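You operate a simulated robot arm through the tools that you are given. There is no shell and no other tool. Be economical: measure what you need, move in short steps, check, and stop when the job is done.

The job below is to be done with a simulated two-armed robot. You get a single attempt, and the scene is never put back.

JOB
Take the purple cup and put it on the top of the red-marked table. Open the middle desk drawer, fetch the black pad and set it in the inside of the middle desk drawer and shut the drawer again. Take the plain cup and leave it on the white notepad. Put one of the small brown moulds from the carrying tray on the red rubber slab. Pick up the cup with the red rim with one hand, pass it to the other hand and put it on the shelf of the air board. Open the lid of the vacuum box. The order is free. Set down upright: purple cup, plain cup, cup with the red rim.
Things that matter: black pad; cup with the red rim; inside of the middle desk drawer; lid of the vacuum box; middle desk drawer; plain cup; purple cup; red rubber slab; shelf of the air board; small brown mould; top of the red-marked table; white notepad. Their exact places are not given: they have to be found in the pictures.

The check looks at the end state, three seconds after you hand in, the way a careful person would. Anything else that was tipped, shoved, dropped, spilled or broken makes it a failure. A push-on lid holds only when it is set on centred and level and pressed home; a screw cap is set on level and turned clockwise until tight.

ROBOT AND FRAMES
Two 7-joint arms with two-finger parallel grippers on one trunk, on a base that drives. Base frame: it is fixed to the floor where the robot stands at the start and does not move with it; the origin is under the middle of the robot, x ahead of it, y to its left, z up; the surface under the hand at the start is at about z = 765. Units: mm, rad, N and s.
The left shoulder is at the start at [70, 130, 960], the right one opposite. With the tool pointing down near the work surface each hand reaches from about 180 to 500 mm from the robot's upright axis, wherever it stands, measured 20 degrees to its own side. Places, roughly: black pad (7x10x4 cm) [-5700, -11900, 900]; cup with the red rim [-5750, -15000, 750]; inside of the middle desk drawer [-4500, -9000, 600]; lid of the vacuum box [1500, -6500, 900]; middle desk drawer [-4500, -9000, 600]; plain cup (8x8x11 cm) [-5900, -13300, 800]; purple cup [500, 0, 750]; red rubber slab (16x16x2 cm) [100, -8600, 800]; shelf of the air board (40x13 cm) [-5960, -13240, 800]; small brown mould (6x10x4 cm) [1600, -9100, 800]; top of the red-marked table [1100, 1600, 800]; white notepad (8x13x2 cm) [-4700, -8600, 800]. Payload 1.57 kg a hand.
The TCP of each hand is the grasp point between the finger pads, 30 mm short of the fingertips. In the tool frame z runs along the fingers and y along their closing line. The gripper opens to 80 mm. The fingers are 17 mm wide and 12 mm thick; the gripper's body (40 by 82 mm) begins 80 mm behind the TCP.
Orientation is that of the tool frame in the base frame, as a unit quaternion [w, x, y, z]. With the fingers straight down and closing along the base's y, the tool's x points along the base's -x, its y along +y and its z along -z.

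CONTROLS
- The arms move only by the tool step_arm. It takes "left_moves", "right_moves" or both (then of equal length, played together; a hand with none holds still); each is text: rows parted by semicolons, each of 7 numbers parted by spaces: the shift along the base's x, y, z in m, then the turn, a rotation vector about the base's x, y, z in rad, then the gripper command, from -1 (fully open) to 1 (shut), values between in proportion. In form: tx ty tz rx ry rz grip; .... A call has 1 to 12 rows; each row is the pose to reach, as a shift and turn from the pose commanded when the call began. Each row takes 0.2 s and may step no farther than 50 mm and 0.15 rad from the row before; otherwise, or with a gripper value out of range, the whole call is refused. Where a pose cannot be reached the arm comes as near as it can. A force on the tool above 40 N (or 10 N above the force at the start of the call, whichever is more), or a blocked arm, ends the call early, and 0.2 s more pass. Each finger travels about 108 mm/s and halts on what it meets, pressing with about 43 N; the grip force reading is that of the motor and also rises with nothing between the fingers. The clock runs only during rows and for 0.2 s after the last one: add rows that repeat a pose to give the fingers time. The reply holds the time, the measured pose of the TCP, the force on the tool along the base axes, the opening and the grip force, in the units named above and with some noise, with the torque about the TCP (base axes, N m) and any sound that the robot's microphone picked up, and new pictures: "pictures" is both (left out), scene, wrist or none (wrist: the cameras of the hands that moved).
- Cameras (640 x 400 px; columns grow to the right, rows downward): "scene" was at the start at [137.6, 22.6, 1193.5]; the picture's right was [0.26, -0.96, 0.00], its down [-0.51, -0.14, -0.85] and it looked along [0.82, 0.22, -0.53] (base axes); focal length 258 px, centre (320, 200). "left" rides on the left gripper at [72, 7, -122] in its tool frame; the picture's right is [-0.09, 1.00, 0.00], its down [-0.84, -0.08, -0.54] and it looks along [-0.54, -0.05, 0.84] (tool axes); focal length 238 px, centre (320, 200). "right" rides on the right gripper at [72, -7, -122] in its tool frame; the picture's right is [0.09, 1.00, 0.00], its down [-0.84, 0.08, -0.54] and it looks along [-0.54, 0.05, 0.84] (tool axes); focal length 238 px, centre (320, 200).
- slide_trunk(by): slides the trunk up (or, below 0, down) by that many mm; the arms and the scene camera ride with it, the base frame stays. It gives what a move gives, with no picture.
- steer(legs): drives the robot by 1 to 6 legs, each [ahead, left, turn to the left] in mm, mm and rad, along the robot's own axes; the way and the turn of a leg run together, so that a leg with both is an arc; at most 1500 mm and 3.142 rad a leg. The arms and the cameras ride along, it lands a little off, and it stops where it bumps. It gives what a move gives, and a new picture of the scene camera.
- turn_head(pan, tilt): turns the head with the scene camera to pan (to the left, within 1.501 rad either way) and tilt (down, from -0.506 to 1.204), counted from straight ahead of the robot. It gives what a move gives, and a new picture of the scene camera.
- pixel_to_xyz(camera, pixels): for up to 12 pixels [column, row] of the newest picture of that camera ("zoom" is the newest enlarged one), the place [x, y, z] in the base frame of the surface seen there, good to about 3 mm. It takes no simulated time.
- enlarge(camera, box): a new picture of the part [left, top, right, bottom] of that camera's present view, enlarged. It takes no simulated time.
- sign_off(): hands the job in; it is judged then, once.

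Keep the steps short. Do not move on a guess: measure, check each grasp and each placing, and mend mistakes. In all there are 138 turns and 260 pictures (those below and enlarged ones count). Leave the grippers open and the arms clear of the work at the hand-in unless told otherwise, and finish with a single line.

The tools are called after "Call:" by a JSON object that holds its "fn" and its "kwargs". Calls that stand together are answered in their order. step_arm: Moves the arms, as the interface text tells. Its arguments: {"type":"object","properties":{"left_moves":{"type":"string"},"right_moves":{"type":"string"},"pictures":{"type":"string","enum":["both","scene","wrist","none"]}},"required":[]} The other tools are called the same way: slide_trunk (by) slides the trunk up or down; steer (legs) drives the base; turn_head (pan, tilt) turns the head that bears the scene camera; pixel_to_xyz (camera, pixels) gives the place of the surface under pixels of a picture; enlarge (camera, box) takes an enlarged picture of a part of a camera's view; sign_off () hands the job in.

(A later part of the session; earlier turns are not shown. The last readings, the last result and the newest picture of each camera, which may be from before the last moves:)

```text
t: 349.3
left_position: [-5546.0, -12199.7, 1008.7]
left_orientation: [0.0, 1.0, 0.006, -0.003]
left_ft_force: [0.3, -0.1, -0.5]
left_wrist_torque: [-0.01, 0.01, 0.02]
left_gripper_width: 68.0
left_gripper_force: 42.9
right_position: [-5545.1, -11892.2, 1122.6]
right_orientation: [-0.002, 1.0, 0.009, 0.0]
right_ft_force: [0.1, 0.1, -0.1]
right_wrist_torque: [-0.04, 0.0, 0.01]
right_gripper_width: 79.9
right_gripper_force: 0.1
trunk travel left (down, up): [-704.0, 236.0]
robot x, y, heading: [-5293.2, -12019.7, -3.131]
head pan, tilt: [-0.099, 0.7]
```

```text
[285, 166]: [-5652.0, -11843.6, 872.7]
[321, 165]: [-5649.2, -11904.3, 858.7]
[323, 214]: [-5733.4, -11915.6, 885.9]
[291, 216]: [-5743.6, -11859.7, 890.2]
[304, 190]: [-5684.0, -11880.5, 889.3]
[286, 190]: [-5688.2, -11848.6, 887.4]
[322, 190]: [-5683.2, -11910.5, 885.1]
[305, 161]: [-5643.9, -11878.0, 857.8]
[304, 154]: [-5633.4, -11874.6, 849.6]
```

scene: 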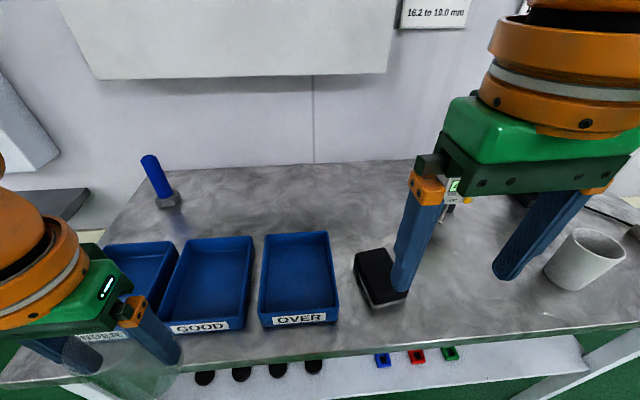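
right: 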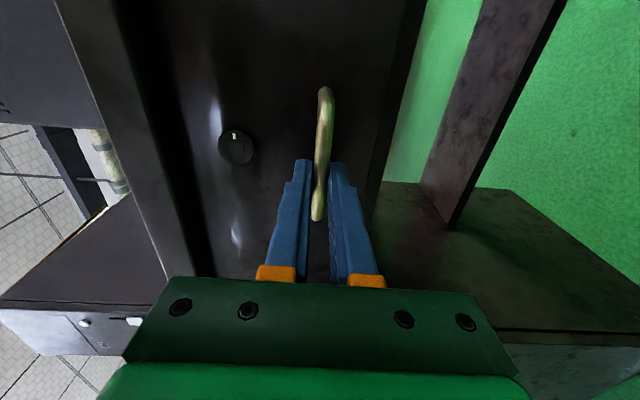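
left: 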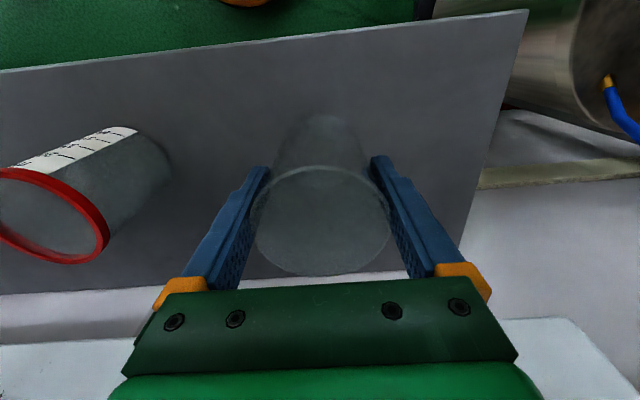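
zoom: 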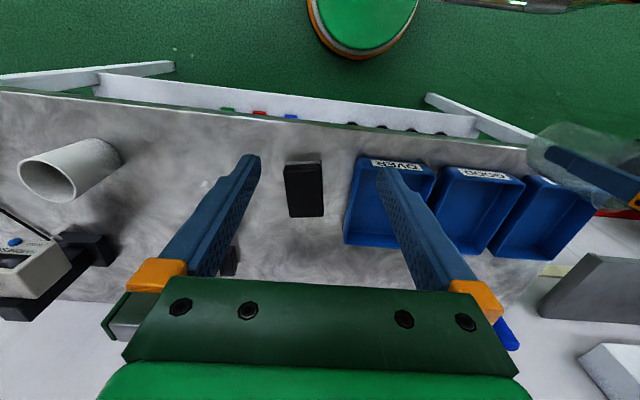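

Pad: centre (-5697,-11880), top z 889, turned about 0.13 rad. I check the edge of the blue bin beside it and move over the pad.

Call:
{"fn": "pixel_to_xyz", "kwargs": {"camera": "scene", "pixels": [[327, 236], [333, 270], [338, 305], [345, 285]]}}

Call:
{"fn": "step_arm", "kwargs": {"right_moves": "-0.03 0.002 -0.035 0 0 0.04 -0.82; -0.06 0.004 -0.07 0 0 0.08 -0.82; -0.09 0.006 -0.105 0 0 0.13 -0.82; -0.12 0.009 -0.14 0 0 0.13 -0.82; -0.152 0.012 -0.17 0 0 0.13 -0.82; -0.152 0.012 -0.19 0 0 0.13 -0.82; -0.152 0.012 -0.19 0 0 0.13 -0.82", "pictures": "wrist"}}

```text
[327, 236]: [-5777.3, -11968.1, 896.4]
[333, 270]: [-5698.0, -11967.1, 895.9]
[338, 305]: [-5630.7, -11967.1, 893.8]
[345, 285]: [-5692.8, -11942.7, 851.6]
```

```text
t: 350.9
left_position: [-5544.4, -12199.3, 1009.4]
left_orientation: [-0.001, 1.0, 0.005, -0.001]
left_ft_force: [0.3, -1.1, -0.4]
left_wrist_torque: [0.02, -0.01, -0.01]
left_gripper_width: 67.6
left_gripper_force: 43.0
right_position: [-5697.1, -11879.1, 931.7]
right_orientation: [-0.001, 0.997, 0.074, 0.001]
right_ft_force: [-0.7, 0.9, -0.6]
right_wrist_torque: [0.01, -0.02, 0.0]
right_gripper_width: 72.5
right_gripper_force: 0.0
trunk travel left (down, up): [-704.0, 236.0]
robot x, y, heading: [-5295.1, -12017.4, -3.133]
head pan, tilt: [-0.099, 0.7]
```

right: 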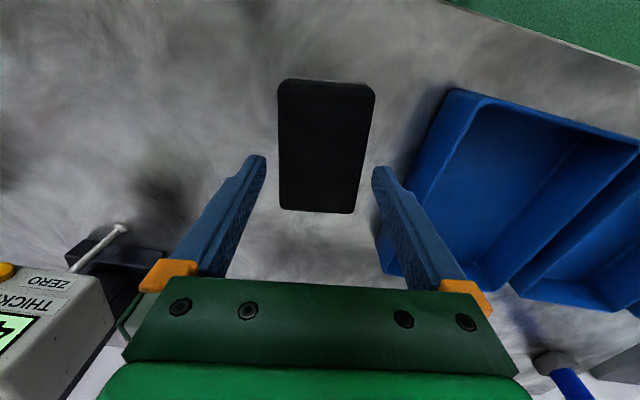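

Well aligned. I lower 46 mm, close and lift 130 mm, drawing in.

Call:
{"fn": "step_arm", "kwargs": {"right_moves": "0 0 -0.025 0 0 0 -0.82; 0 0 -0.046 0 0 0 -0.82; 0 0 -0.046 0 0 0 0; 0 0 -0.046 0 0 0 1; 0 0 -0.046 0 0 0 1; 0 0 -0.046 0 0 0 1; 0 0 -0.02 0 0 0 1; 0 0 0.02 0 0 0 1; 0 0 0.06 0 0 0 1; 0.03 0 0.09 0 0 0 1; 0.07 0 0.11 0 0 0 1; 0.11 0 0.12 0 0 0 1", "pictures": "wrist"}}

```text
t: 353.5
left_position: [-5544.1, -12198.8, 1011.4]
left_orientation: [-0.001, 1.0, 0.005, -0.001]
left_ft_force: [-0.8, 0.5, -1.4]
left_wrist_torque: [-0.03, 0.04, 0.03]
left_gripper_width: 68.1
left_gripper_force: 43.1
right_position: [-5584.7, -11879.4, 1051.2]
right_orientation: [-0.002, 0.997, 0.073, -0.001]
right_ft_force: [-0.9, -1.1, -0.8]
right_wrist_torque: [-0.01, 0.0, 0.0]
right_gripper_width: 64.4
right_gripper_force: 43.1
trunk travel left (down, up): [-704.0, 236.0]
robot x, y, heading: [-5296.4, -12024.8, -3.131]
head pan, tilt: [-0.099, 0.7]
```

right: 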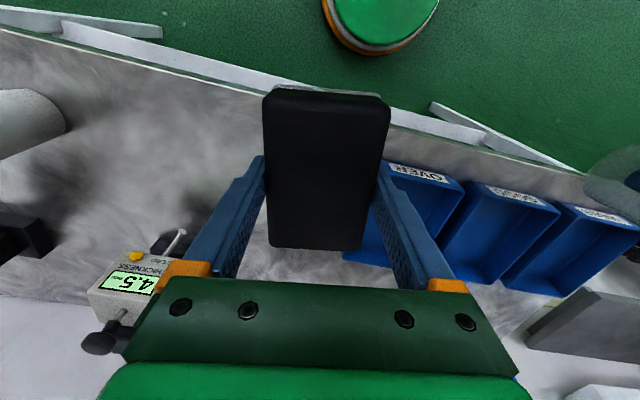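

Pad held firmly (64 mm). I back off and drive to the desk.

Call:
{"fn": "steer", "kwargs": {"legs": [[-1400, 0, 0], [-400, 0, -0.0105], [0, -1450, 0], [0, -1440, 0]]}}

Call:
{"fn": "step_arm", "kwargs": {"left_moves": "0 0 0.04 0 0 0 1; 0 0 0.08 0 0 0 1; 0 0 0.12 0 0 0 1", "pictures": "none"}}

Call:
{"fn": "turn_head", "kwargs": {"pan": 0.0, "tilt": 0.75}}

```text
t: 376.1
left_position: [-3754.8, -9294.2, 1009.3]
left_orientation: [-0.001, 1.0, -0.001, -0.001]
left_ft_force: [-0.1, -0.1, -1.0]
left_wrist_torque: [0.0, 0.0, -0.02]
left_gripper_width: 67.3
left_gripper_force: 43.2
right_position: [-3793.2, -8974.9, 1051.4]
right_orientation: [-0.002, 0.998, 0.068, -0.001]
right_ft_force: [0.5, -0.1, -2.1]
right_wrist_torque: [0.01, 0.0, 0.0]
right_gripper_width: 64.2
right_gripper_force: 43.3
trunk travel left (down, up): [-704.0, 236.0]
robot x, y, heading: [-3501.1, -9120.5, 3.14]
head pan, tilt: [-0.099, 0.7]
```

scene: 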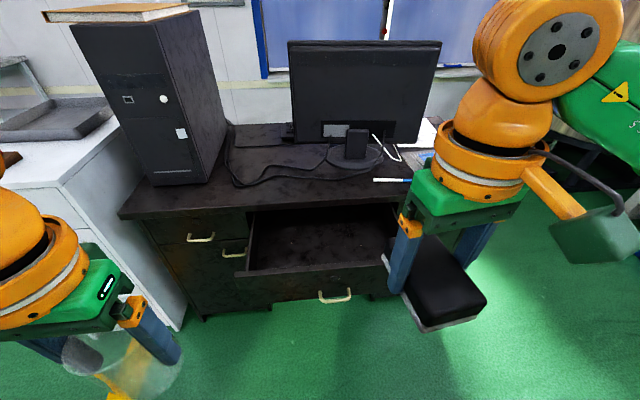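

```text
t: 376.9
left_position: [-3755.1, -9294.1, 1131.1]
left_orientation: [-0.002, 1.0, -0.002, -0.002]
left_ft_force: [0.9, 0.3, 0.6]
left_wrist_torque: [-0.01, 0.0, 0.02]
left_gripper_width: 67.2
left_gripper_force: 43.6
right_position: [-3792.1, -8971.2, 1050.6]
right_orientation: [-0.002, 0.998, 0.067, -0.002]
right_ft_force: [0.1, 0.4, 0.1]
right_wrist_torque: [-0.02, 0.04, 0.0]
right_gripper_width: 64.5
right_gripper_force: 42.8
trunk travel left (down, up): [-704.0, 236.0]
robot x, y, heading: [-3500.4, -9120.1, 3.141]
head pan, tilt: [-0.099, 0.7]
```

```text
t: 377.5
left_position: [-3757.6, -9294.3, 1129.1]
left_orientation: [0.0, 1.0, -0.001, -0.002]
left_ft_force: [-0.2, -0.7, -0.6]
left_wrist_torque: [-0.01, 0.01, -0.02]
left_gripper_width: 67.3
left_gripper_force: 43.2
right_position: [-3793.0, -8974.9, 1050.9]
right_orientation: [-0.003, 0.998, 0.067, 0.001]
right_ft_force: [-0.3, -0.2, -1.0]
right_wrist_torque: [-0.01, 0.0, 0.0]
right_gripper_width: 64.4
right_gripper_force: 42.5
trunk travel left (down, up): [-704.0, 236.0]
robot x, y, heading: [-3503.5, -9118.5, 3.145]
head pan, tilt: [0.0, 0.75]
```

scene: 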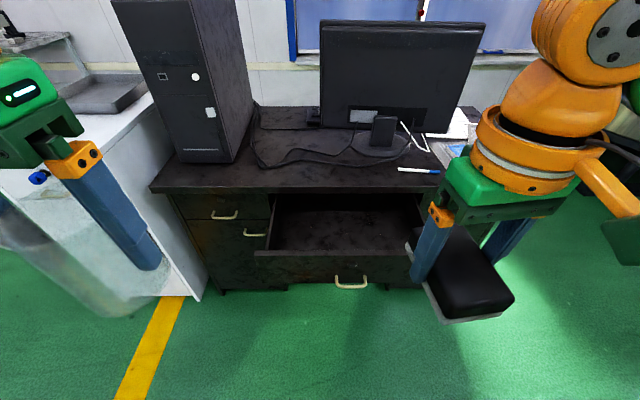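

The drawer is still open. I drive 240 mm ahead, lower the trunk 170, and reach over the drawer.

Call:
{"fn": "steer", "kwargs": {"legs": [[240, 0, -0.002]]}}

Call:
{"fn": "slide_trunk", "kwargs": {"by": -170}}

Call:
{"fn": "step_arm", "kwargs": {"right_moves": "-0.03 -0.01 0 0 0 -0.06 1; -0.06 -0.02 -0.02 0 0 -0.13 1; -0.09 -0.03 -0.05 0 0 -0.13 1; -0.12 -0.04 -0.08 0 0 -0.13 1; -0.12 -0.04 -0.1 0 0 -0.13 1;-0.12 -0.04 -0.1 0 0 -0.13 1", "pictures": "both"}}

```text
t: 379.3
left_position: [-3991.7, -9293.7, 1129.4]
left_orientation: [-0.001, 1.0, -0.001, -0.002]
left_ft_force: [0.5, -0.1, -0.8]
left_wrist_torque: [0.02, 0.02, 0.02]
left_gripper_width: 67.2
left_gripper_force: 42.7
right_position: [-4032.2, -8974.3, 1051.8]
right_orientation: [-0.001, 0.998, 0.066, -0.001]
right_ft_force: [0.3, 0.0, -0.3]
right_wrist_torque: [0.0, 0.0, -0.01]
right_gripper_width: 64.2
right_gripper_force: 42.2
trunk travel left (down, up): [-704.0, 236.0]
robot x, y, heading: [-3745.0, -9122.9, 3.143]
head pan, tilt: [0.0, 0.75]
```

scene: 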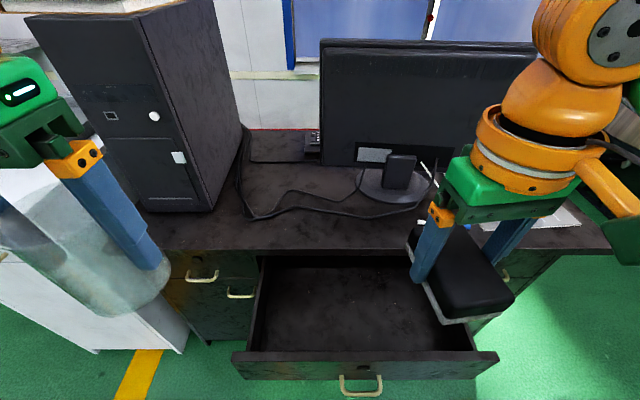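

```text
t: 381.2
left_position: [-3994.8, -9294.0, 959.4]
left_orientation: [-0.001, 1.0, -0.001, -0.002]
left_ft_force: [0.7, -0.3, -0.4]
left_wrist_torque: [-0.03, -0.01, -0.01]
left_gripper_width: 67.4
left_gripper_force: 43.0
right_position: [-4032.8, -8973.5, 882.2]
right_orientation: [-0.001, 0.998, 0.067, 0.0]
right_ft_force: [0.5, 0.9, 0.0]
right_wrist_torque: [-0.02, -0.01, 0.0]
right_gripper_width: 64.3
right_gripper_force: 43.0
trunk travel left (down, up): [-534.0, 406.0]
robot x, y, heading: [-3742.0, -9114.8, 3.138]
head pan, tilt: [0.0, 0.75]
```

```text
t: 382.6
left_position: [-3995.1, -9294.1, 958.9]
left_orientation: [-0.001, 1.0, -0.001, -0.001]
left_ft_force: [-0.4, 0.5, -0.8]
left_wrist_torque: [0.04, 0.02, 0.01]
left_gripper_width: 67.2
left_gripper_force: 43.4
right_position: [-4152.9, -9013.2, 781.1]
right_orientation: [-0.002, 1.0, 0.003, 0.0]
right_ft_force: [-0.1, 0.1, -0.1]
right_wrist_torque: [-0.01, 0.0, 0.01]
right_gripper_width: 64.2
right_gripper_force: 43.3
trunk travel left (down, up): [-534.0, 406.0]
robot x, y, heading: [-3741.5, -9119.8, 3.141]
head pan, tilt: [0.0, 0.75]
```

scene: 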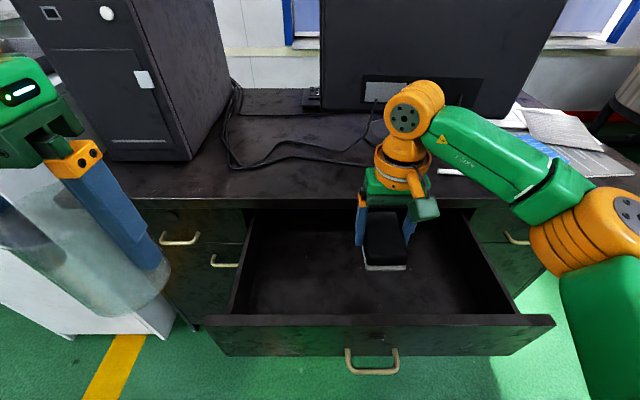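
right: 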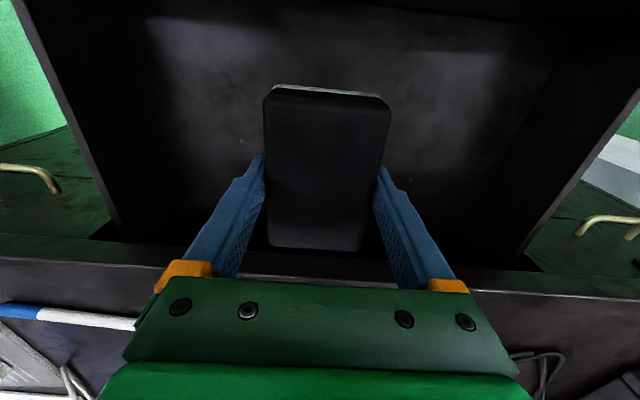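

Over the open part. I lower 140 mm to the drawer floor (watching force).

Call:
{"fn": "step_arm", "kwargs": {"right_moves": "0.005 0 -0.04 0 0 0 1; 0.005 0 -0.08 0 0 0 1; 0.005 0 -0.11 0 0 0 1; 0.005 0 -0.13 0 0 0 1; 0.005 0 -0.137 0 0 0 1; 0.005 0 -0.141 0 0 0 1;0.005 0 -0.141 0 0 0 1", "pictures": "none"}}

```text
t: 384.2
left_position: [-3994.8, -9294.0, 959.9]
left_orientation: [0.0, 1.0, 0.0, -0.002]
left_ft_force: [0.1, 0.5, 0.3]
left_wrist_torque: [0.0, 0.02, -0.01]
left_gripper_width: 67.5
left_gripper_force: 42.9
right_position: [-4146.9, -9013.5, 640.6]
right_orientation: [-0.002, 1.0, 0.002, 0.001]
right_ft_force: [0.0, 0.0, -0.6]
right_wrist_torque: [-0.02, -0.03, 0.02]
right_gripper_width: 64.3
right_gripper_force: 43.1
trunk travel left (down, up): [-534.0, 406.0]
robot x, y, heading: [-3738.5, -9117.0, 3.14]
head pan, tilt: [0.0, 0.75]
```

Not touching quite; a few mm more, then open and rise out.

Call:
{"fn": "step_arm", "kwargs": {"right_moves": "0 0 -0.003 0 0 0 1; 0 0 -0.004 0 0 0 1; 0 0 -0.004 0 0 0 0.2; 0 0 -0.004 0 0 0 -0.9; 0 0 -0.004 0 0 0 -0.9; 0 0 0.03 0 0 0 -0.9; 0 0 0.07 0 0 0 -0.9; 0 0 0.11 0 0 0 -0.9; 0 0 0.15 0 0 0 -0.9; 0 0 0.19 0 0 0 -0.9; 0.03 0 0.22 0 0 0 -0.9;0.07 0 0.24 0 0 0 -0.9", "pictures": "scene"}}

```text
t: 386.8
left_position: [-3993.0, -9294.2, 959.9]
left_orientation: [-0.001, 1.0, -0.001, -0.002]
left_ft_force: [-1.5, -0.5, -0.2]
left_wrist_torque: [-0.02, -0.01, -0.02]
left_gripper_width: 67.4
left_gripper_force: 43.0
right_position: [-4073.5, -9013.3, 881.0]
right_orientation: [-0.002, 1.0, 0.003, 0.0]
right_ft_force: [-0.3, 0.7, 0.2]
right_wrist_torque: [-0.03, 0.04, 0.02]
right_gripper_width: 75.8
right_gripper_force: 0.0
trunk travel left (down, up): [-534.0, 406.0]
robot x, y, heading: [-3742.5, -9119.9, 3.139]
head pan, tilt: [0.0, 0.75]
```

scene: 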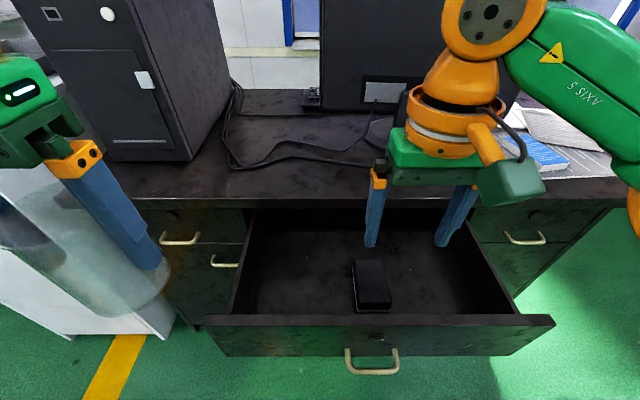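

The black pad lies in the drawer. Now to shut it: back off, lower the trunk, and turn the right hand forward with fingers closed as a pusher.

Call:
{"fn": "steer", "kwargs": {"legs": [[-240, -65, 0.002]]}}

Call:
{"fn": "slide_trunk", "kwargs": {"by": -75}}

Call:
{"fn": "step_arm", "kwargs": {"right_moves": "-0.008 -0.008 -0.013 0 0.143 0 0; -0.016 -0.016 -0.026 0 0.286 0 0.5; -0.024 -0.024 -0.04 0 0.429 0 1; -0.032 -0.032 -0.053 0 0.572 0 1; -0.04 -0.04 -0.066 0 0.715 0 1; -0.047 -0.047 -0.079 0 0.858 0 1; -0.055 -0.055 -0.092 0 1.001 0 1; -0.062 -0.062 -0.105 0 1.144 0 1; -0.07 -0.07 -0.118 0 1.287 0 1; -0.077 -0.078 -0.131 0 1.43 0 1; -0.084 -0.086 -0.145 0 1.571 0 1; -0.084 -0.086 -0.145 0 1.571 0 1", "pictures": "scene"}}

```text
t: 388.6
left_position: [-3751.6, -9228.6, 959.9]
left_orientation: [-0.001, 1.0, 0.0, -0.002]
left_ft_force: [1.6, -0.7, -0.7]
left_wrist_torque: [0.01, -0.02, 0.01]
left_gripper_width: 67.2
left_gripper_force: 43.5
right_position: [-3834.0, -8948.6, 881.5]
right_orientation: [-0.003, 1.0, 0.002, 0.0]
right_ft_force: [0.6, -0.3, -0.1]
right_wrist_torque: [0.01, -0.01, 0.0]
right_gripper_width: 75.9
right_gripper_force: 0.0
trunk travel left (down, up): [-534.0, 406.0]
robot x, y, heading: [-3502.2, -9052.9, 3.14]
head pan, tilt: [0.0, 0.75]
```

scene: 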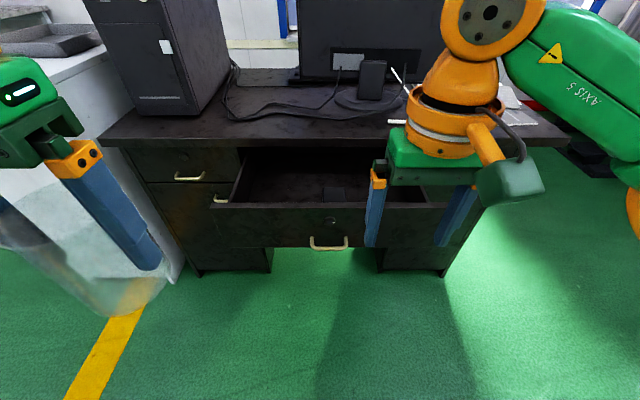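

```text
t: 389.8
left_position: [-3752.1, -9229.2, 885.5]
left_orientation: [0.0, 1.0, -0.001, -0.002]
left_ft_force: [-0.3, 0.1, -0.3]
left_wrist_torque: [-0.01, 0.01, 0.05]
left_gripper_width: 67.5
left_gripper_force: 43.0
right_position: [-3833.2, -8947.9, 805.8]
right_orientation: [-0.001, 1.0, 0.003, -0.001]
right_ft_force: [0.0, -0.3, 0.2]
right_wrist_torque: [-0.01, 0.04, 0.0]
right_gripper_width: 76.2
right_gripper_force: 0.2
trunk travel left (down, up): [-459.0, 481.0]
robot x, y, heading: [-3502.0, -9052.9, 3.142]
head pan, tilt: [0.0, 0.75]
```

```text
t: 392.4
left_position: [-3753.1, -9230.2, 884.8]
left_orientation: [-0.001, 1.0, -0.001, -0.002]
left_ft_force: [-0.4, 0.5, -0.5]
left_wrist_torque: [-0.02, -0.01, 0.0]
left_gripper_width: 67.3
left_gripper_force: 42.9
right_position: [-3917.5, -9034.5, 662.3]
right_orientation: [0.002, -0.706, -0.001, 0.708]
right_ft_force: [-0.2, -0.1, 0.7]
right_wrist_torque: [0.0, -0.01, 0.03]
right_gripper_width: 0.0
right_gripper_force: 21.1
trunk travel left (down, up): [-459.0, 481.0]
robot x, y, heading: [-3501.0, -9052.9, 3.136]
head pan, tilt: [0.0, 0.75]
```

scene: 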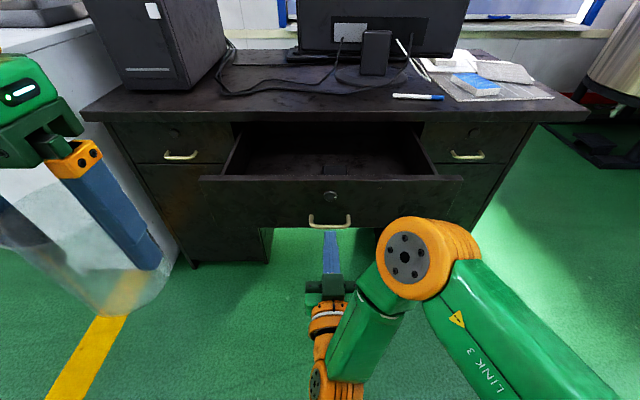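

The closed fingers are at y -9034, z 662. I check the lock's and handle's height, then push by driving ahead 300 mm.

Call:
{"fn": "pixel_to_xyz", "kwargs": {"camera": "scene", "pixels": [[330, 196], [330, 203], [330, 226], [330, 180], [330, 212]]}}

Call:
{"fn": "steer", "kwargs": {"legs": [[300, 0, 0]]}}

```text
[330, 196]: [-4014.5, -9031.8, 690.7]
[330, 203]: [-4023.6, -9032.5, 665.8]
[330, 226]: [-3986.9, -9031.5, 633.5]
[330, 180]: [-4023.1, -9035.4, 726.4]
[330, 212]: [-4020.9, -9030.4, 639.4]
```

```text
t: 394.4
left_position: [-4054.8, -9228.9, 884.9]
left_orientation: [-0.001, 1.0, -0.001, -0.001]
left_ft_force: [-0.2, 0.7, -0.9]
left_wrist_torque: [0.03, 0.03, 0.01]
left_gripper_width: 67.2
left_gripper_force: 43.1
right_position: [-4220.4, -9033.8, 660.5]
right_orientation: [0.003, -0.707, -0.001, 0.707]
right_ft_force: [0.7, 0.3, 0.1]
right_wrist_torque: [0.01, 0.0, -0.01]
right_gripper_width: 0.0
right_gripper_force: 21.4
trunk travel left (down, up): [-459.0, 481.0]
robot x, y, heading: [-3806.4, -9053.1, 3.144]
head pan, tilt: [0.0, 0.75]
```

scene: 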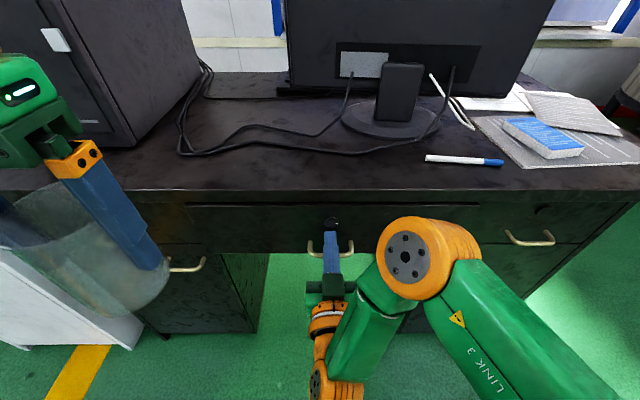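

Nearly shut (about 28 mm left). I push on 30 mm.

Call:
{"fn": "steer", "kwargs": {"legs": [[30, 0, 0]]}}

Call:
{"fn": "step_arm", "kwargs": {"right_moves": "-0.003 0 0 0 0 0 1;-0.006 0 0 0 0 0 1;-0.009 0 0 0 0 0 1", "pictures": "scene"}}

```text
t: 395.4
left_position: [-4084.2, -9227.5, 885.0]
left_orientation: [-0.002, 1.0, -0.002, -0.002]
left_ft_force: [-0.1, 0.1, -0.5]
left_wrist_torque: [0.01, -0.01, 0.02]
left_gripper_width: 67.2
left_gripper_force: 42.7
right_position: [-4249.2, -9034.4, 661.4]
right_orientation: [0.002, -0.707, -0.002, 0.708]
right_ft_force: [0.5, 0.4, -0.1]
right_wrist_torque: [0.02, -0.01, 0.0]
right_gripper_width: 0.1
right_gripper_force: 21.0
trunk travel left (down, up): [-459.0, 481.0]
robot x, y, heading: [-3830.9, -9051.5, 3.143]
head pan, tilt: [0.0, 0.75]
stopped in leg 1: the force on the tool passed its limit at 68 N (the readings are from after the stop); the commanded pose is now the measured one
```

scene: 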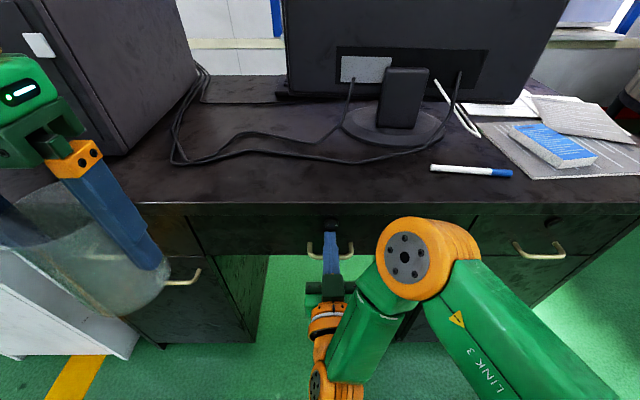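

```text
t: 396.1
left_position: [-4080.2, -9229.7, 885.7]
left_orientation: [-0.002, 1.0, -0.002, -0.004]
left_ft_force: [0.2, 0.1, -0.6]
left_wrist_torque: [-0.02, -0.02, -0.03]
left_gripper_width: 67.1
left_gripper_force: 42.6
right_position: [-4249.7, -9033.6, 662.1]
right_orientation: [-0.002, 0.708, 0.003, -0.706]
right_ft_force: [19.9, 1.6, 4.0]
right_wrist_torque: [-0.04, 0.27, -0.03]
right_gripper_width: 0.0
right_gripper_force: 21.4
trunk travel left (down, up): [-459.0, 481.0]
robot x, y, heading: [-3829.1, -9053.6, 3.137]
head pan, tilt: [0.0, 0.75]
stopped in row 3 (right hand): the force on the tool passed its limit at 44 N (the readings are from after the stop); the commanded pose is now the measured one
```

scene: 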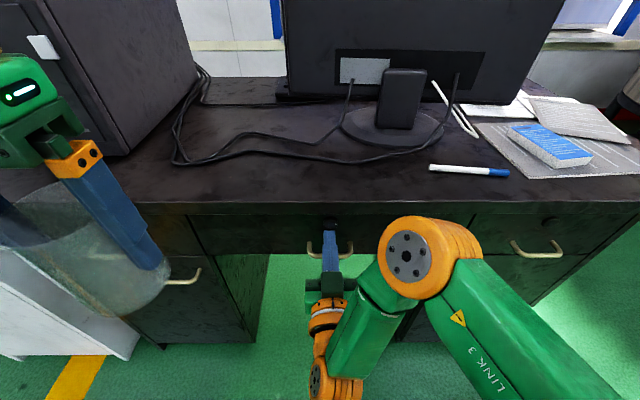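

The drawer is shut (tips at x -4280, firm stop). I back off, turn the right hand down again, and go right to see the desk's end and the notepad.

Call:
{"fn": "steer", "kwargs": {"legs": [[-330, 0, 0], [0, -850, 0]]}}

Call:
{"fn": "step_arm", "kwargs": {"right_moves": "0.012 0.01 0.013 0 -0.143 0 1; 0.024 0.02 0.026 0 -0.286 0 1; 0.036 0.03 0.04 0 -0.429 0 1; 0.048 0.04 0.053 0 -0.572 0 0.5; 0.06 0.05 0.066 0 -0.715 0 0; 0.072 0.06 0.09 0 -0.858 0 -0.5; 0.084 0.07 0.11 0 -1.001 0 -1; 0.096 0.08 0.13 0 -1.144 0 -1; 0.108 0.09 0.15 0 -1.287 0 -1; 0.12 0.1 0.18 0 -1.43 0 -1; 0.14 0.11 0.2 0 -1.571 0 -1; 0.15 0.12 0.22 0 -1.571 0 -1", "pictures": "none"}}

Call:
{"fn": "slide_trunk", "kwargs": {"by": 200}}

Call:
{"fn": "turn_head", "kwargs": {"pan": 0.15, "tilt": 0.45}}

```text
t: 402.4
left_position: [-3754.9, -8378.4, 884.0]
left_orientation: [-0.002, 1.0, -0.001, -0.002]
left_ft_force: [-0.2, 0.7, -0.4]
left_wrist_torque: [0.0, -0.01, 0.0]
left_gripper_width: 67.1
left_gripper_force: 42.7
right_position: [-3925.1, -8182.8, 658.8]
right_orientation: [-0.002, 0.71, 0.002, -0.704]
right_ft_force: [0.4, 0.5, 0.1]
right_wrist_torque: [0.0, -0.01, -0.02]
right_gripper_width: 0.0
right_gripper_force: 21.4
trunk travel left (down, up): [-459.0, 481.0]
robot x, y, heading: [-3500.8, -8205.7, 3.143]
head pan, tilt: [0.0, 0.75]
```

scene: 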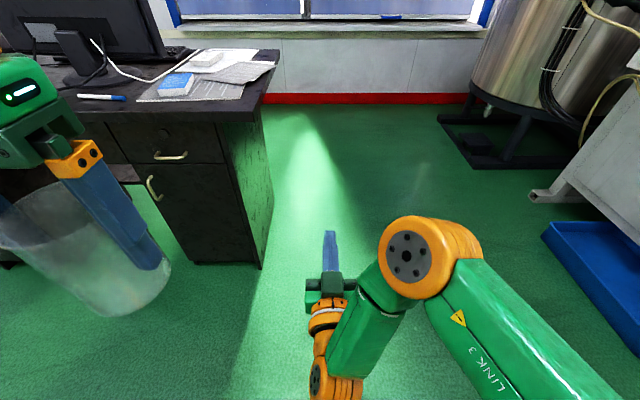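

```text
t: 405.0
left_position: [-3753.9, -8377.7, 884.4]
left_orientation: [-0.001, 1.0, 0.0, -0.002]
left_ft_force: [0.1, 0.0, -0.9]
left_wrist_torque: [-0.02, 0.02, 0.0]
left_gripper_width: 67.2
left_gripper_force: 43.0
right_position: [-3776.2, -8064.7, 878.5]
right_orientation: [0.002, 1.0, 0.004, 0.004]
right_ft_force: [0.5, 1.0, 0.5]
right_wrist_torque: [0.02, 0.0, 0.01]
right_gripper_width: 79.9
right_gripper_force: 0.0
trunk travel left (down, up): [-459.0, 481.0]
robot x, y, heading: [-3503.4, -8203.0, 3.144]
head pan, tilt: [0.0, 0.75]
```

```text
t: 407.2
left_position: [-3755.3, -8377.2, 1084.8]
left_orientation: [-0.002, 1.0, -0.001, -0.002]
left_ft_force: [-0.4, 0.5, 0.3]
left_wrist_torque: [-0.02, 0.01, -0.01]
left_gripper_width: 67.5
left_gripper_force: 43.2
right_position: [-3775.7, -8064.9, 1079.1]
right_orientation: [0.0, 1.0, 0.004, 0.003]
right_ft_force: [-0.7, 0.1, -0.2]
right_wrist_torque: [-0.01, -0.05, 0.01]
right_gripper_width: 80.1
right_gripper_force: 0.1
trunk travel left (down, up): [-659.0, 281.0]
robot x, y, heading: [-3503.5, -8201.0, 3.141]
head pan, tilt: [0.0, 0.75]
```

```text
t: 408.0
left_position: [-3755.6, -8377.1, 1085.0]
left_orientation: [-0.002, 1.0, -0.001, -0.002]
left_ft_force: [0.0, 0.2, -1.1]
left_wrist_torque: [0.01, 0.01, -0.02]
left_gripper_width: 67.2
left_gripper_force: 42.9
right_position: [-3775.4, -8064.1, 1078.3]
right_orientation: [0.0, 1.0, 0.003, 0.004]
right_ft_force: [0.0, 0.4, 0.5]
right_wrist_torque: [-0.01, 0.01, -0.03]
right_gripper_width: 80.4
right_gripper_force: 0.1
trunk travel left (down, up): [-659.0, 281.0]
robot x, y, heading: [-3501.8, -8202.3, 3.138]
head pan, tilt: [0.15, 0.45]
```

scene: 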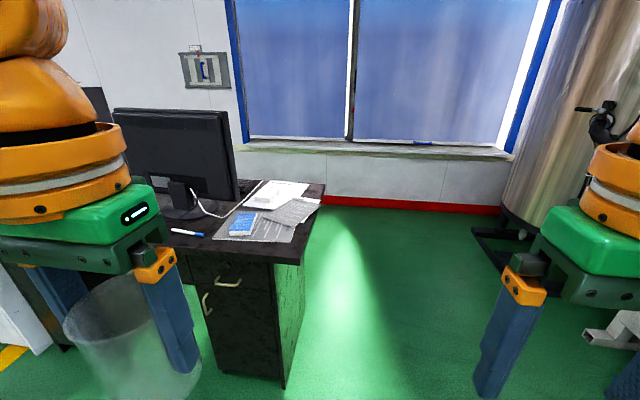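

Call:
{"fn": "enlarge", "kwargs": {"camera": "scene", "box": [170, 160, 350, 270]}}

Call:
{"fn": "pixel_to_xyz", "kwargs": {"camera": "scene", "pixels": [[262, 200], [322, 186], [303, 262], [285, 385], [305, 330], [475, 240], [500, 270], [585, 335], [320, 205]]}}

```text
3.56 times, centred on (260, 215) of scene
```

zoom: 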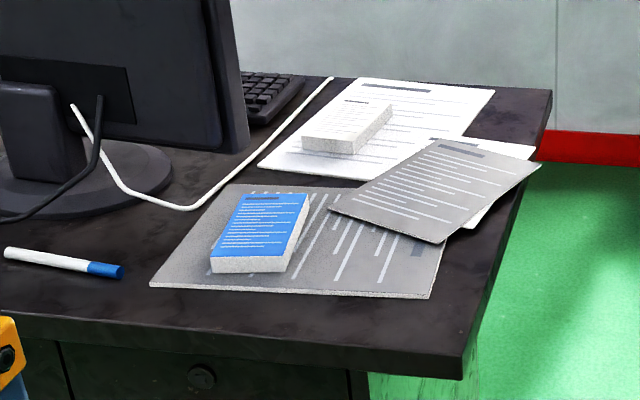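

```text
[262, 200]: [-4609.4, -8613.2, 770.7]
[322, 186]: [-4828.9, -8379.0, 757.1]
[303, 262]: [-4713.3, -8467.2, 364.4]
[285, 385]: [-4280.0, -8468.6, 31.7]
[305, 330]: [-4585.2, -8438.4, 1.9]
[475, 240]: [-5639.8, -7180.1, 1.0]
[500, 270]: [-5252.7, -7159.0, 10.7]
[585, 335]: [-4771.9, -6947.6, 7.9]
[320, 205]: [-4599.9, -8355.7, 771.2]
```

The white notepad is clearly visible at (345,128) of the enlarged picture; I measure it.

Call:
{"fn": "pixel_to_xyz", "kwargs": {"camera": "zoom", "pixels": [[304, 140], [352, 142], [391, 110], [345, 102], [347, 122], [328, 148], [352, 152], [270, 165], [550, 95], [475, 350], [390, 115]]}}

```text
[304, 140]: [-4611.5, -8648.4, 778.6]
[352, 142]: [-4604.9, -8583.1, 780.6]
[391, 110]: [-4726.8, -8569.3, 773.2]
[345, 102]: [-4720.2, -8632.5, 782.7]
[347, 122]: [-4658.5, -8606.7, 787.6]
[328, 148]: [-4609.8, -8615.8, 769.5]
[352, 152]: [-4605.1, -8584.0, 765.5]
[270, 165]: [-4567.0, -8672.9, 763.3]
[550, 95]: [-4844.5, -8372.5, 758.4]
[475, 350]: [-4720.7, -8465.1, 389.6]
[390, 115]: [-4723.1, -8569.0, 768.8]
```

Call:
{"fn": "pixel_to_xyz", "kwargs": {"camera": "zoom", "pixels": [[244, 140], [236, 60], [215, 20], [240, 110], [228, 20]]}}

Call:
{"fn": "steer", "kwargs": {"legs": [[0, -500, 0], [1295, 0, 0], [0, 0, 1.571]]}}

Call:
{"fn": "turn_head", "kwargs": {"pan": 0.15, "tilt": 0.6}}

```text
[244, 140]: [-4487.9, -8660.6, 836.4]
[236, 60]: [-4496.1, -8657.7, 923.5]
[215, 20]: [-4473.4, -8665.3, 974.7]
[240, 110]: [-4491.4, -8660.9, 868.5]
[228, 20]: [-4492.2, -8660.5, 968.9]
```

```text
t: 420.9
left_position: [-4626.0, -7954.4, 1084.3]
left_orientation: [0.0, 0.707, 0.707, -0.003]
left_ft_force: [-0.4, 0.9, 0.7]
left_wrist_torque: [-0.01, -0.02, -0.02]
left_gripper_width: 67.4
left_gripper_force: 43.6
right_position: [-4939.6, -7973.9, 1077.5]
right_orientation: [-0.004, 0.705, 0.709, 0.003]
right_ft_force: [-0.3, -0.8, 0.1]
right_wrist_torque: [0.0, 0.01, 0.01]
right_gripper_width: 79.9
right_gripper_force: 0.0
trunk travel left (down, up): [-659.0, 281.0]
robot x, y, heading: [-4802.1, -7701.6, -1.576]
head pan, tilt: [0.15, 0.45]
```

scene: 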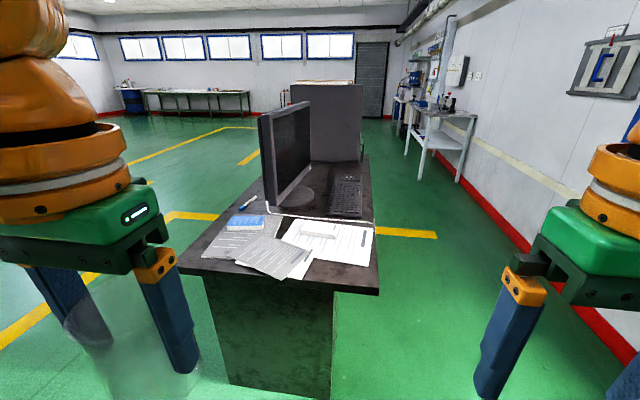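

```text
t: 421.6
left_position: [-4625.3, -7954.3, 1083.6]
left_orientation: [0.001, 0.708, 0.706, -0.003]
left_ft_force: [0.4, 1.2, -0.4]
left_wrist_torque: [-0.02, -0.01, -0.02]
left_gripper_width: 67.3
left_gripper_force: 43.1
right_position: [-4939.5, -7973.4, 1078.1]
right_orientation: [-0.004, 0.704, 0.71, 0.004]
right_ft_force: [0.4, 0.3, 0.0]
right_wrist_torque: [0.01, -0.01, -0.02]
right_gripper_width: 80.1
right_gripper_force: 0.1
trunk travel left (down, up): [-659.0, 281.0]
robot x, y, heading: [-4800.3, -7703.1, -1.571]
head pan, tilt: [0.15, 0.6]
```

scene: 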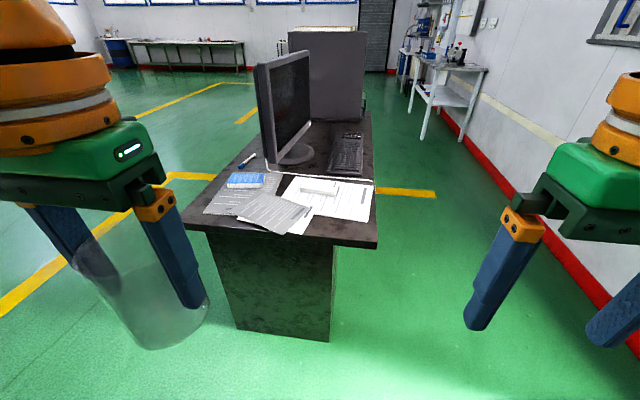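

Monitor edge is ~150 mm aside of the notepad. I drive ahead 470 mm and look down at the notepad.

Call:
{"fn": "steer", "kwargs": {"legs": [[470, 0, 0]]}}

Call:
{"fn": "turn_head", "kwargs": {"pan": 0.2, "tilt": 0.85}}

```text
t: 424.4
left_position: [-4627.0, -8422.3, 1086.4]
left_orientation: [0.0, 0.708, 0.706, -0.002]
left_ft_force: [0.5, -0.2, -1.1]
left_wrist_torque: [-0.02, 0.01, 0.02]
left_gripper_width: 66.9
left_gripper_force: 42.9
right_position: [-4940.3, -8442.1, 1078.3]
right_orientation: [-0.004, 0.705, 0.709, 0.003]
right_ft_force: [0.7, -0.1, 0.1]
right_wrist_torque: [0.02, 0.03, 0.01]
right_gripper_width: 80.0
right_gripper_force: 0.1
trunk travel left (down, up): [-659.0, 281.0]
robot x, y, heading: [-4804.5, -8170.7, -1.575]
head pan, tilt: [0.15, 0.6]
```

scene: 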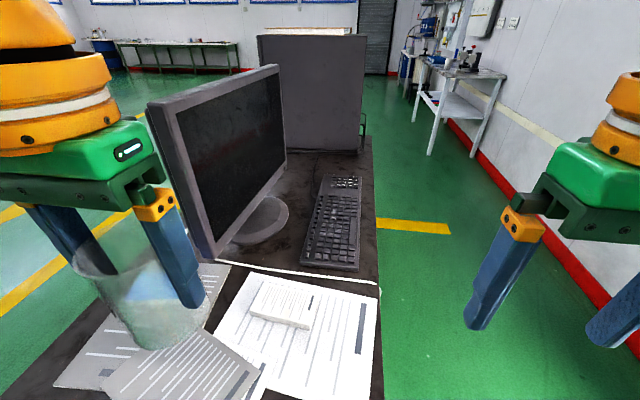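

```text
t: 425.1
left_position: [-4628.2, -8424.1, 1084.7]
left_orientation: [-0.001, 0.709, 0.706, -0.001]
left_ft_force: [-0.5, 0.0, -0.8]
left_wrist_torque: [0.01, -0.01, 0.01]
left_gripper_width: 67.4
left_gripper_force: 43.3
right_position: [-4940.8, -8442.7, 1077.3]
right_orientation: [-0.004, 0.705, 0.71, 0.003]
right_ft_force: [-0.4, -0.1, -0.1]
right_wrist_torque: [0.0, 0.01, -0.05]
right_gripper_width: 79.9
right_gripper_force: 0.1
trunk travel left (down, up): [-659.0, 281.0]
robot x, y, heading: [-4805.1, -8172.0, -1.571]
head pan, tilt: [0.201, 0.85]
```

scene: 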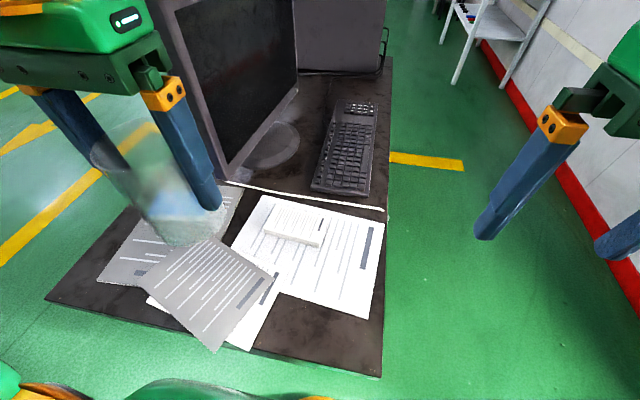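

Call:
{"fn": "enlarge", "kwargs": {"camera": "scene", "box": [230, 190, 350, 265]}}

Call:
{"fn": "pixel_to_xyz", "kwargs": {"camera": "zoom", "pixels": [[240, 75], [500, 130], [185, 230], [460, 290], [340, 180], [350, 100], [320, 255], [215, 150], [480, 200]]}}

```text
5.33 times, centred on (290, 228) of scene
```

zoom: 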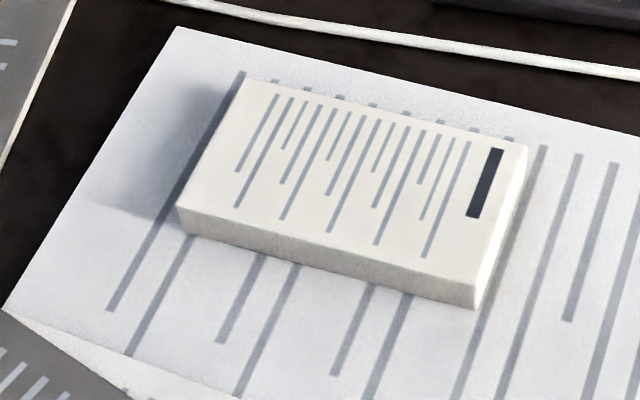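

```text
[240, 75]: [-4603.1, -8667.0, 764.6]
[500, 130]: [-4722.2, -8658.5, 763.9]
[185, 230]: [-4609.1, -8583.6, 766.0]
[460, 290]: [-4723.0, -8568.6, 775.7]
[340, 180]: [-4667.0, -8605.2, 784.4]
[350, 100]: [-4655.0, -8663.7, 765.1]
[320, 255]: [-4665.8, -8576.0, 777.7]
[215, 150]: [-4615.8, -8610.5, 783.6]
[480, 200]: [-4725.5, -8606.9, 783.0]
```

Notepad centre (-4667,-8610), top z 784.5. I carry the cup above it.

Call:
{"fn": "step_arm", "kwargs": {"left_moves": "-0.007 -0.031 -0.03 0 0 0 1; -0.014 -0.062 -0.06 0 0 0 1; -0.021 -0.093 -0.09 0 0 0 1; -0.028 -0.124 -0.12 0 0 0 1; -0.034 -0.155 -0.15 0 0 0 1; -0.039 -0.18 -0.18 0 0 0 1; -0.039 -0.186 -0.2 0 0 0 1;-0.039 -0.186 -0.2 0 0 0 1", "pictures": "both"}}

```text
t: 426.9
left_position: [-4665.0, -8608.3, 886.1]
left_orientation: [0.002, 0.709, 0.705, -0.002]
left_ft_force: [-0.2, 1.0, -1.1]
left_wrist_torque: [-0.04, -0.02, -0.01]
left_gripper_width: 67.2
left_gripper_force: 42.9
right_position: [-4940.9, -8443.8, 1076.9]
right_orientation: [-0.003, 0.705, 0.709, 0.003]
right_ft_force: [-0.2, -0.5, 1.1]
right_wrist_torque: [-0.03, 0.0, 0.01]
right_gripper_width: 80.1
right_gripper_force: 0.1
trunk travel left (down, up): [-659.0, 281.0]
robot x, y, heading: [-4800.9, -8170.4, -1.573]
head pan, tilt: [0.201, 0.85]
```

scene: 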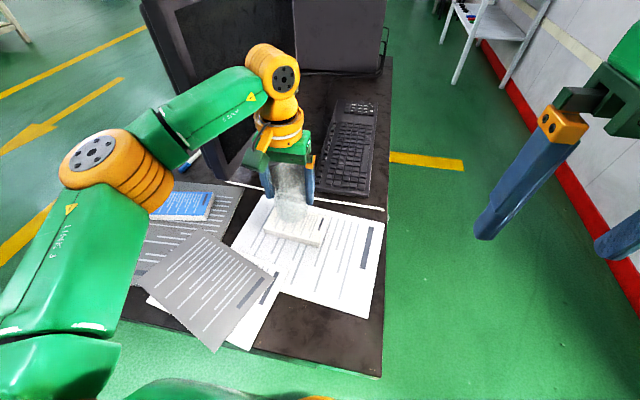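
left: 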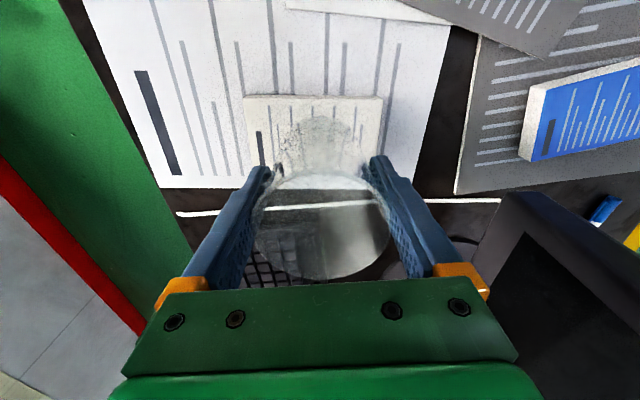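

The cup's foot is over the notepad in the wrist picture. I lower 31 mm gently.

Call:
{"fn": "step_arm", "kwargs": {"left_moves": "-0.002 -0.001 -0.012 0 0 0 1; -0.002 -0.001 -0.022 0 0 0 1; -0.002 -0.001 -0.028 0 0 0 1; -0.002 -0.001 -0.031 0 0 0 1;-0.002 -0.001 -0.031 0 0 0 1", "pictures": "wrist"}}

```text
t: 428.1
left_position: [-4669.2, -8609.8, 852.9]
left_orientation: [-0.001, 0.708, 0.706, -0.002]
left_ft_force: [0.7, 0.0, -1.3]
left_wrist_torque: [0.03, 0.01, -0.03]
left_gripper_width: 67.2
left_gripper_force: 43.0
right_position: [-4941.1, -8443.5, 1078.7]
right_orientation: [-0.003, 0.705, 0.709, 0.003]
right_ft_force: [-0.6, 0.2, -0.2]
right_wrist_torque: [-0.03, -0.01, -0.03]
right_gripper_width: 79.8
right_gripper_force: 0.0
trunk travel left (down, up): [-659.0, 281.0]
robot x, y, heading: [-4799.9, -8171.8, -1.575]
head pan, tilt: [0.201, 0.85]
```

left: 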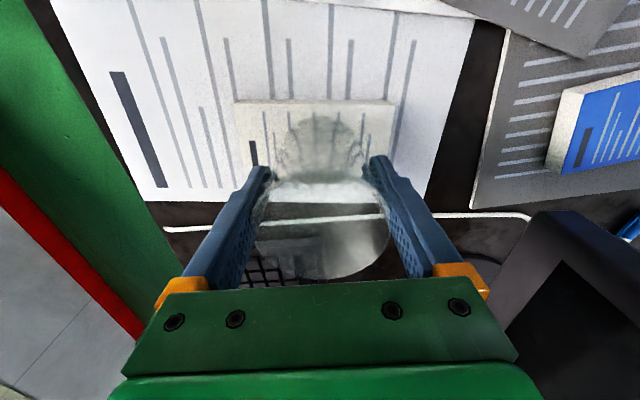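

No contact yet; 2 mm at a time further.

Call:
{"fn": "step_arm", "kwargs": {"left_moves": "0 0 -0.002 0 0 0 1; 0 0 -0.004 0 0 0 1; 0 0 -0.004 0 0 0 1", "pictures": "none"}}

```text
t: 428.9
left_position: [-4669.2, -8607.8, 851.4]
left_orientation: [0.002, 0.708, 0.706, -0.004]
left_ft_force: [2.4, -7.0, 28.1]
left_wrist_torque: [-0.13, -0.2, -0.03]
left_gripper_width: 67.4
left_gripper_force: 42.9
right_position: [-4942.0, -8440.3, 1079.2]
right_orientation: [-0.001, 0.705, 0.709, 0.003]
right_ft_force: [-1.3, -0.1, 0.2]
right_wrist_torque: [0.04, 0.02, -0.02]
right_gripper_width: 80.1
right_gripper_force: 0.1
trunk travel left (down, up): [-659.0, 281.0]
robot x, y, heading: [-4803.2, -8171.4, -1.577]
head pan, tilt: [0.201, 0.85]
```

Contact (28 N). I ease up 2 mm, open, and rise straight up past the rim, then draw back.

Call:
{"fn": "step_arm", "kwargs": {"left_moves": "0 0 0.002 0 0 0 1; 0 0 0.002 0 0 0 0.2; 0 0 0.002 0 0 0 -0.6; 0 0 0.002 0 0 0 -1; 0 0 0.002 0 0 0 -1; 0 0 0.03 0 0 0 -1; 0 0 0.06 0 0 0 -1; 0 0.01 0.09 0 0 0 -1; 0 0.03 0.12 0 0 0 -1; 0 0.07 0.15 0 0 0 -1; 0 0.11 0.17 0 0 0 -1; 0 0.15 0.19 0 0 0 -1", "pictures": "scene"}}

Call:
{"fn": "enlarge", "kwargs": {"camera": "scene", "box": [210, 150, 370, 270]}}

```text
t: 431.6
left_position: [-4669.0, -8458.0, 1040.3]
left_orientation: [0.001, 0.708, 0.706, -0.003]
left_ft_force: [0.0, -0.1, -0.2]
left_wrist_torque: [0.0, 0.0, 0.03]
left_gripper_width: 80.1
left_gripper_force: 0.0
right_position: [-4940.2, -8439.7, 1078.4]
right_orientation: [-0.003, 0.705, 0.709, 0.002]
right_ft_force: [-0.3, -0.2, 0.0]
right_wrist_torque: [-0.03, 0.03, -0.02]
right_gripper_width: 80.0
right_gripper_force: 0.0
trunk travel left (down, up): [-659.0, 281.0]
robot x, y, heading: [-4807.5, -8174.5, -1.572]
head pan, tilt: [0.201, 0.85]
```

scene: 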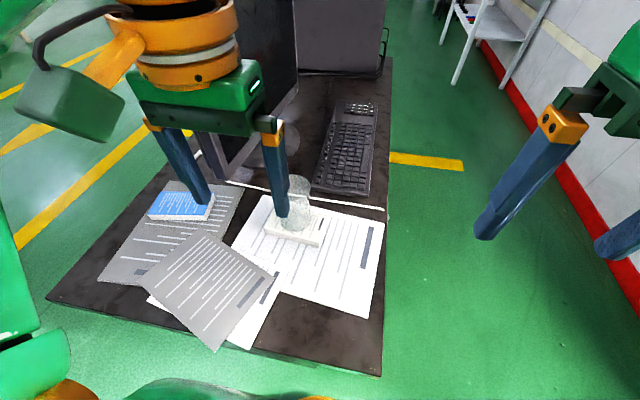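

```text
3.33 times, centred on (290, 210) of scene
```

zoom: 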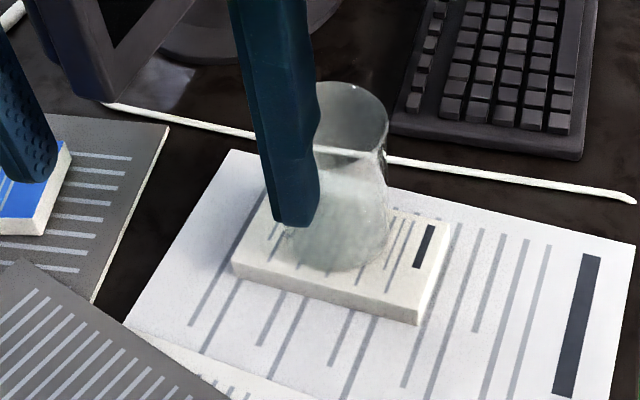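

The plain cup stands on the notepad. I back away and go round for a last look at cup and drawer.

Call:
{"fn": "steer", "kwargs": {"legs": [[-500, 0, 0], [0, 1450, 0]]}}

Call:
{"fn": "turn_head", "kwargs": {"pan": -0.55, "tilt": 0.4}}

Call:
{"fn": "enlarge", "kwargs": {"camera": "scene", "box": [120, 100, 520, 350]}}

```text
t: 441.3
left_position: [-3221.5, -7961.3, 1039.4]
left_orientation: [0.0, 0.708, 0.706, -0.003]
left_ft_force: [0.2, -0.3, -0.7]
left_wrist_torque: [0.01, 0.01, 0.0]
left_gripper_width: 80.2
left_gripper_force: 0.0
right_position: [-3494.0, -7944.3, 1077.3]
right_orientation: [-0.003, 0.705, 0.709, 0.003]
right_ft_force: [0.4, 0.2, 0.8]
right_wrist_torque: [0.0, -0.04, 0.02]
right_gripper_width: 80.1
right_gripper_force: 0.2
trunk travel left (down, up): [-659.0, 281.0]
robot x, y, heading: [-3352.5, -7671.2, -1.569]
head pan, tilt: [0.201, 0.85]
```

scene: 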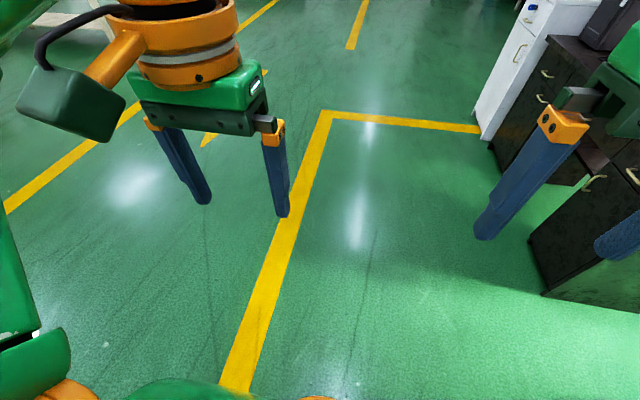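

```text
t: 442.4
left_position: [-3221.6, -7962.5, 1039.7]
left_orientation: [-0.001, 0.708, 0.707, -0.002]
left_ft_force: [0.3, 1.2, -0.2]
left_wrist_torque: [-0.01, 0.02, -0.03]
left_gripper_width: 80.0
left_gripper_force: 0.0
right_position: [-3492.4, -7944.3, 1078.1]
right_orientation: [-0.003, 0.705, 0.71, 0.003]
right_ft_force: [0.3, -0.2, 0.3]
right_wrist_torque: [-0.03, 0.01, 0.02]
right_gripper_width: 79.8
right_gripper_force: 0.2
trunk travel left (down, up): [-659.0, 281.0]
robot x, y, heading: [-3354.3, -7671.3, -1.571]
head pan, tilt: [-0.55, 0.4]
```

scene: 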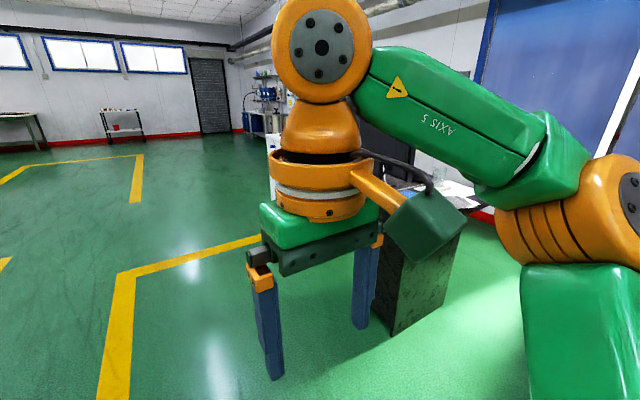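

```text
1.60 times, centred on (320, 225) of scene
```

zoom: 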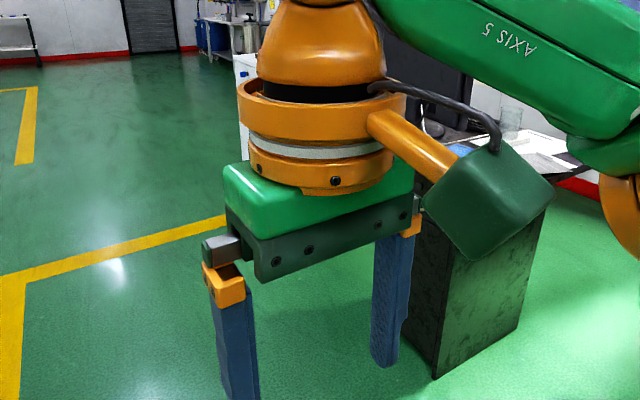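

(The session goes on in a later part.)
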